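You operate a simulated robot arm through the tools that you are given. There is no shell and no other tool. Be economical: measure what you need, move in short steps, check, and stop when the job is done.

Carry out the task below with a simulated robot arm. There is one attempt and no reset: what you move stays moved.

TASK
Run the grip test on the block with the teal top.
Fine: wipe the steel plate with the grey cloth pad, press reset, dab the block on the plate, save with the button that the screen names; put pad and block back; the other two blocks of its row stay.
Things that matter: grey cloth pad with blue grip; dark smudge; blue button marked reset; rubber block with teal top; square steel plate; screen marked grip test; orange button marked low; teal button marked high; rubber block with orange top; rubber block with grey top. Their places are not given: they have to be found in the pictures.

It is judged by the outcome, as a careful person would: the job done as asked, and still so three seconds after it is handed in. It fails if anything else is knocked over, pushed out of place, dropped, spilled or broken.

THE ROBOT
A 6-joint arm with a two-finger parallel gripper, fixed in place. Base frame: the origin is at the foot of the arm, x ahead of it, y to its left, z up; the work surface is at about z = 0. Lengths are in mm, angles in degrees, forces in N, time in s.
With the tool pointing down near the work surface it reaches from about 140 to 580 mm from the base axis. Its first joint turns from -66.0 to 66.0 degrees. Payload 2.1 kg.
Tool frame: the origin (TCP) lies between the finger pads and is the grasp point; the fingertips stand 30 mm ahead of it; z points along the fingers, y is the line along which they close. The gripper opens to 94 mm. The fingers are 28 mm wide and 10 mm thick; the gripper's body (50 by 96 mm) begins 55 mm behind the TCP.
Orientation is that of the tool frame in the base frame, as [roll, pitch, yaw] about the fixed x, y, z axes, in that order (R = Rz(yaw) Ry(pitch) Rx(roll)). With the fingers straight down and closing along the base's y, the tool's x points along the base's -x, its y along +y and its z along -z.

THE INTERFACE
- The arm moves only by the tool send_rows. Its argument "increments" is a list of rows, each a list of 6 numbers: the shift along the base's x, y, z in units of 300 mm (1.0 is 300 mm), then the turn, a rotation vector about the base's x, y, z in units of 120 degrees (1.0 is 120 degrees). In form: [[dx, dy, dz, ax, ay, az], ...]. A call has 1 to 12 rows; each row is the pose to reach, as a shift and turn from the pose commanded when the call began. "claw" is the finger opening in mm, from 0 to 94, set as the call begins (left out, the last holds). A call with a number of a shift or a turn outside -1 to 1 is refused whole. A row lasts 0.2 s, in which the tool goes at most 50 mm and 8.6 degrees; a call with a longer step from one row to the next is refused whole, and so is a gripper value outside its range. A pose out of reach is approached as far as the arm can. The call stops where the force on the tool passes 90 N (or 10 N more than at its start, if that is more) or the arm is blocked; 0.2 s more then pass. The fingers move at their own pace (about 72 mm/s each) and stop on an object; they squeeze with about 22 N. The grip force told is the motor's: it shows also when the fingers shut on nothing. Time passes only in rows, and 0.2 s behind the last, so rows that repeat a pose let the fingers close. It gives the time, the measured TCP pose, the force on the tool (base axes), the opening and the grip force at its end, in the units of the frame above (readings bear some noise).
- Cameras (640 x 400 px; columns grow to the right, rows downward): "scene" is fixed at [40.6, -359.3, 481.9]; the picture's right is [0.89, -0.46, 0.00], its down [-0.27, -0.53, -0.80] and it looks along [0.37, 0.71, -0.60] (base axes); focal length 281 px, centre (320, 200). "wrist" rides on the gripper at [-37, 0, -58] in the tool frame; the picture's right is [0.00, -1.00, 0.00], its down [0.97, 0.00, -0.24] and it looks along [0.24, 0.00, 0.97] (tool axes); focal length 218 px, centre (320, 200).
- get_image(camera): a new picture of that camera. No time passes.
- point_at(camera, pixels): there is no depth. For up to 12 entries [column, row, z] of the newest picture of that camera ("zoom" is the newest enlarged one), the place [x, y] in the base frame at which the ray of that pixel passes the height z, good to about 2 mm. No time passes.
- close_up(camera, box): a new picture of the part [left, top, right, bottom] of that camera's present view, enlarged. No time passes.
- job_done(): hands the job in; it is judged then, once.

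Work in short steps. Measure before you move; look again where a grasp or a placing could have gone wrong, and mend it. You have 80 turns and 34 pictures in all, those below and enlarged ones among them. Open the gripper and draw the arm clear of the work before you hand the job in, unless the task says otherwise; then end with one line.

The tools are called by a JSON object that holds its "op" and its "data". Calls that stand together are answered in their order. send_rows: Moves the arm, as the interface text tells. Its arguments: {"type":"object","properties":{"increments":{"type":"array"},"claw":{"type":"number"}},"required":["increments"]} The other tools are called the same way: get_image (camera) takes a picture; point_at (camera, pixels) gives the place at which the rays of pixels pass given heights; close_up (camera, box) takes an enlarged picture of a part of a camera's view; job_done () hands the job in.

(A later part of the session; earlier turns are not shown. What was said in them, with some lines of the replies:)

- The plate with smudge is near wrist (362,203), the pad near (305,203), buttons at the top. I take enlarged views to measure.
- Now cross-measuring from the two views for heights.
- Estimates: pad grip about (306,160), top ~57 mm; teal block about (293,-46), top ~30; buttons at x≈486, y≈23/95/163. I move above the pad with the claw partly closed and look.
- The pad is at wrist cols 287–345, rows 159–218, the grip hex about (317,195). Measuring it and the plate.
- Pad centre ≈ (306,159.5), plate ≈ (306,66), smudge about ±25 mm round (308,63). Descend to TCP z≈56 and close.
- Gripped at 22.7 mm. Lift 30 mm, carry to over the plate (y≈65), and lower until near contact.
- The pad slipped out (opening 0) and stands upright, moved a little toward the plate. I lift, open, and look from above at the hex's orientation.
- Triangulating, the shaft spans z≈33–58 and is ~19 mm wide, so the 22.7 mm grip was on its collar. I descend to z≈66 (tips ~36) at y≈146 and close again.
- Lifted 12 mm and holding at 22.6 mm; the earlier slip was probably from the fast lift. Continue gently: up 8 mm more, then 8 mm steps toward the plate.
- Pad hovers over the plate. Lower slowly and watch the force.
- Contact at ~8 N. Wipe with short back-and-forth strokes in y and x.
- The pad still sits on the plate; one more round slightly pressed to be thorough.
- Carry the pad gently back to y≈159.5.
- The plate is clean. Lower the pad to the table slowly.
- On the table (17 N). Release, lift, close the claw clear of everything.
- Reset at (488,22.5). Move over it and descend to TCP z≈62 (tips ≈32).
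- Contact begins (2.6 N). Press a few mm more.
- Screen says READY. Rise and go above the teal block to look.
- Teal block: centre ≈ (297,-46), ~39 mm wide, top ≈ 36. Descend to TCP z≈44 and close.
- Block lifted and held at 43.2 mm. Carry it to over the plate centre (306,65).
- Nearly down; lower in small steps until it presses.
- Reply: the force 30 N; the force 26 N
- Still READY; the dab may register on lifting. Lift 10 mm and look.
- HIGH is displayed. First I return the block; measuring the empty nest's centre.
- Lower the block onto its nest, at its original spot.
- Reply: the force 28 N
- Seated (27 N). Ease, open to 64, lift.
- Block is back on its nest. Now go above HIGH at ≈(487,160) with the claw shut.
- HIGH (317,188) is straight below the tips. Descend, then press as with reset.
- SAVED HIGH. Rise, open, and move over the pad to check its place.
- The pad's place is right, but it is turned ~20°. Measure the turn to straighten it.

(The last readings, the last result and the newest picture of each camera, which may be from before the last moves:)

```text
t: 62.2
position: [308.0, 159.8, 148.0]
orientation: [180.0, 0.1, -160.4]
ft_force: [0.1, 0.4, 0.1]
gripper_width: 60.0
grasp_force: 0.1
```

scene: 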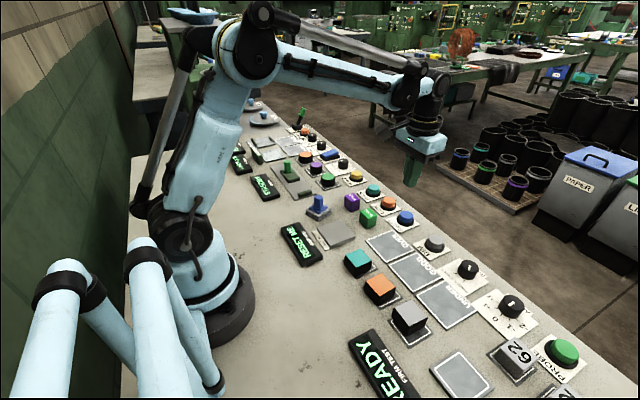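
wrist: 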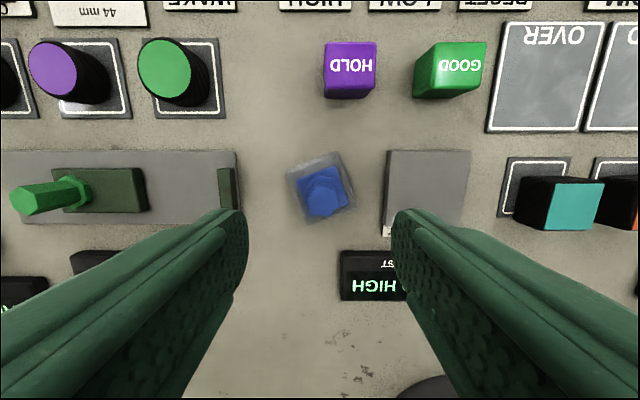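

Tool yaw now matches the pad. Descend at (307,158.5) to z≈60 and close gently.

{"op": "send_rows", "data": {"increments": [[0, -0.006, -0.1, 0, 0, 0], [0, -0.006, -0.2, 0, 0, 0], [0, -0.006, -0.26, 0, 0, 0], [0, -0.006, -0.29, 0, 0, 0], [0, -0.006, -0.29, 0, 0, 0]]}}

{"op": "send_rows", "data": {"increments": [[0, 0, 0, 0, 0, 0], [0, 0, 0, 0, 0, 0], [0, 0, 0, 0, 0, 0], [0, 0, 0, 0, 0, 0]], "claw": 0}}

{"op": "send_rows", "data": {"increments": [[0, 0, 0.005, 0, 0, 0], [0, 0, 0.012, 0, 0, 0], [0, 0, 0.015, 0, 0, 0], [0, 0, 0.015, 0, 0, 0], [0, 0, 0.015, 0, 0, -0.03], [0, 0, 0.015, 0, 0, -0.06], [0, 0, 0.015, 0, 0, -0.09], [0, 0, 0.015, 0, 0, -0.12], [0, 0, 0.015, 0, 0, -0.15], [0, 0, 0.015, 0, 0, -0.1625], [0, 0, 0.015, 0, 0, -0.1625]]}}

{"op": "close_up", "data": {"camera": "scene", "box": [280, 170, 380, 250]}}

```text
t: 63.4
position: [308.7, 158.5, 60.8]
orientation: [180.0, 0.1, -160.5]
ft_force: [-0.6, -0.4, 1.3]
gripper_width: 59.8
grasp_force: 0.0
```

```text
t: 64.4
position: [308.4, 160.3, 60.8]
orientation: [180.0, 0.0, -160.5]
ft_force: [0.7, -0.7, 12.0]
gripper_width: 22.2
grasp_force: 22.7
```

```text
t: 66.8
position: [307.7, 159.4, 66.2]
orientation: [179.9, -0.1, 180.0]
ft_force: [-0.4, 0.5, -0.3]
gripper_width: 22.4
grasp_force: 22.2
```

```text
5.00 times, centred on (330, 210) of scene
```

zoom: 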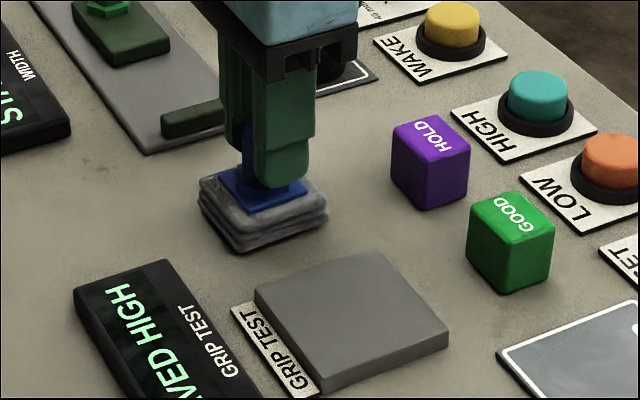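

Straight now. Lower it, release, and rise.

{"op": "send_rows", "data": {"increments": [[-0.003, 0, -0.006, 0, 0, 0], [-0.003, 0, -0.013, 0, 0, 0], [-0.003, 0, -0.016, 0, 0, 0], [-0.003, 0, -0.016, 0, 0, 0]]}}

{"op": "send_rows", "data": {"increments": [[0, 0, 0, 0, 0, 0], [0, 0, 0, 0, 0, 0], [0, 0, 0, 0, 0, 0], [0, 0, 0.06, 0, 0, 0], [0, 0, 0.18, 0, 0, 0], [0, 0, 0.33, 0, 0, 0], [0, 0, 0.48, 0, 0, 0], [0, 0, 0.48, 0, 0, 0]], "claw": 60}}

{"op": "get_image", "data": {"camera": "wrist"}}

{"op": "close_up", "data": {"camera": "scene", "box": [270, 170, 430, 290]}}

```text
t: 67.8
position: [307.4, 158.7, 61.1]
orientation: [179.9, 0.1, -180.0]
ft_force: [-2.5, 1.9, 17.0]
gripper_width: 22.1
grasp_force: 22.5
```

```text
t: 69.6
position: [307.6, 157.6, 203.3]
orientation: [179.9, 0.0, -180.0]
ft_force: [-0.1, -0.2, 0.2]
gripper_width: 59.9
grasp_force: 0.0
```

```text
3 pictures are left
```

wrist: 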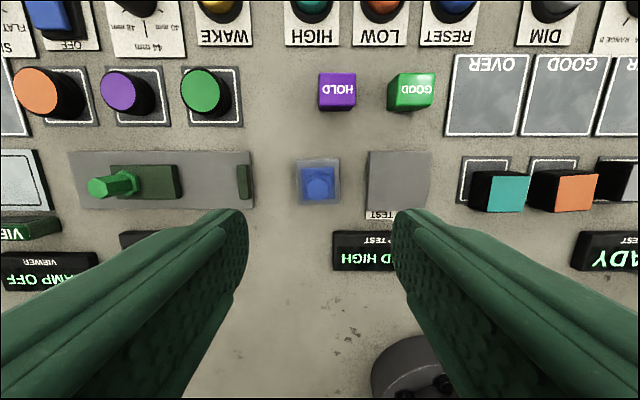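

```text
3.33 times, centred on (350, 230) of scene
```

zoom: 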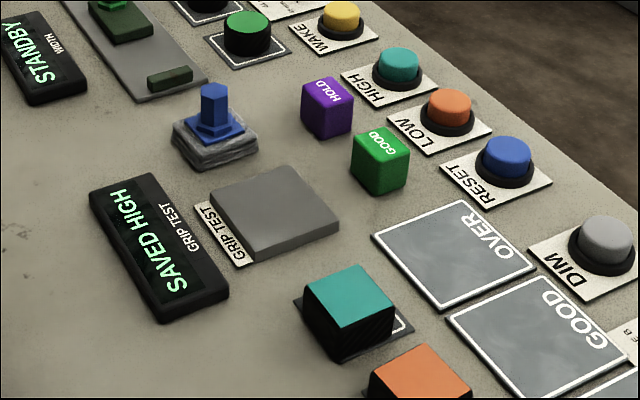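

Pad straight and in place, plate clean, block on its nest, screen shows SAVED HIGH, arm clear and open. Handing in.

{"op": "job_done", "data": {}}

```text
The job is handed in.
```

The grip test on the teal-topped block is done and handed in: the screen read HIGH, I pressed the teal high button, and it now shows SAVED HIGH. The steel plate is clean, and pad and block are back in place. The pad slipped out of the grip on the first lift but stayed upright. The other two blocks of the row were not touched.
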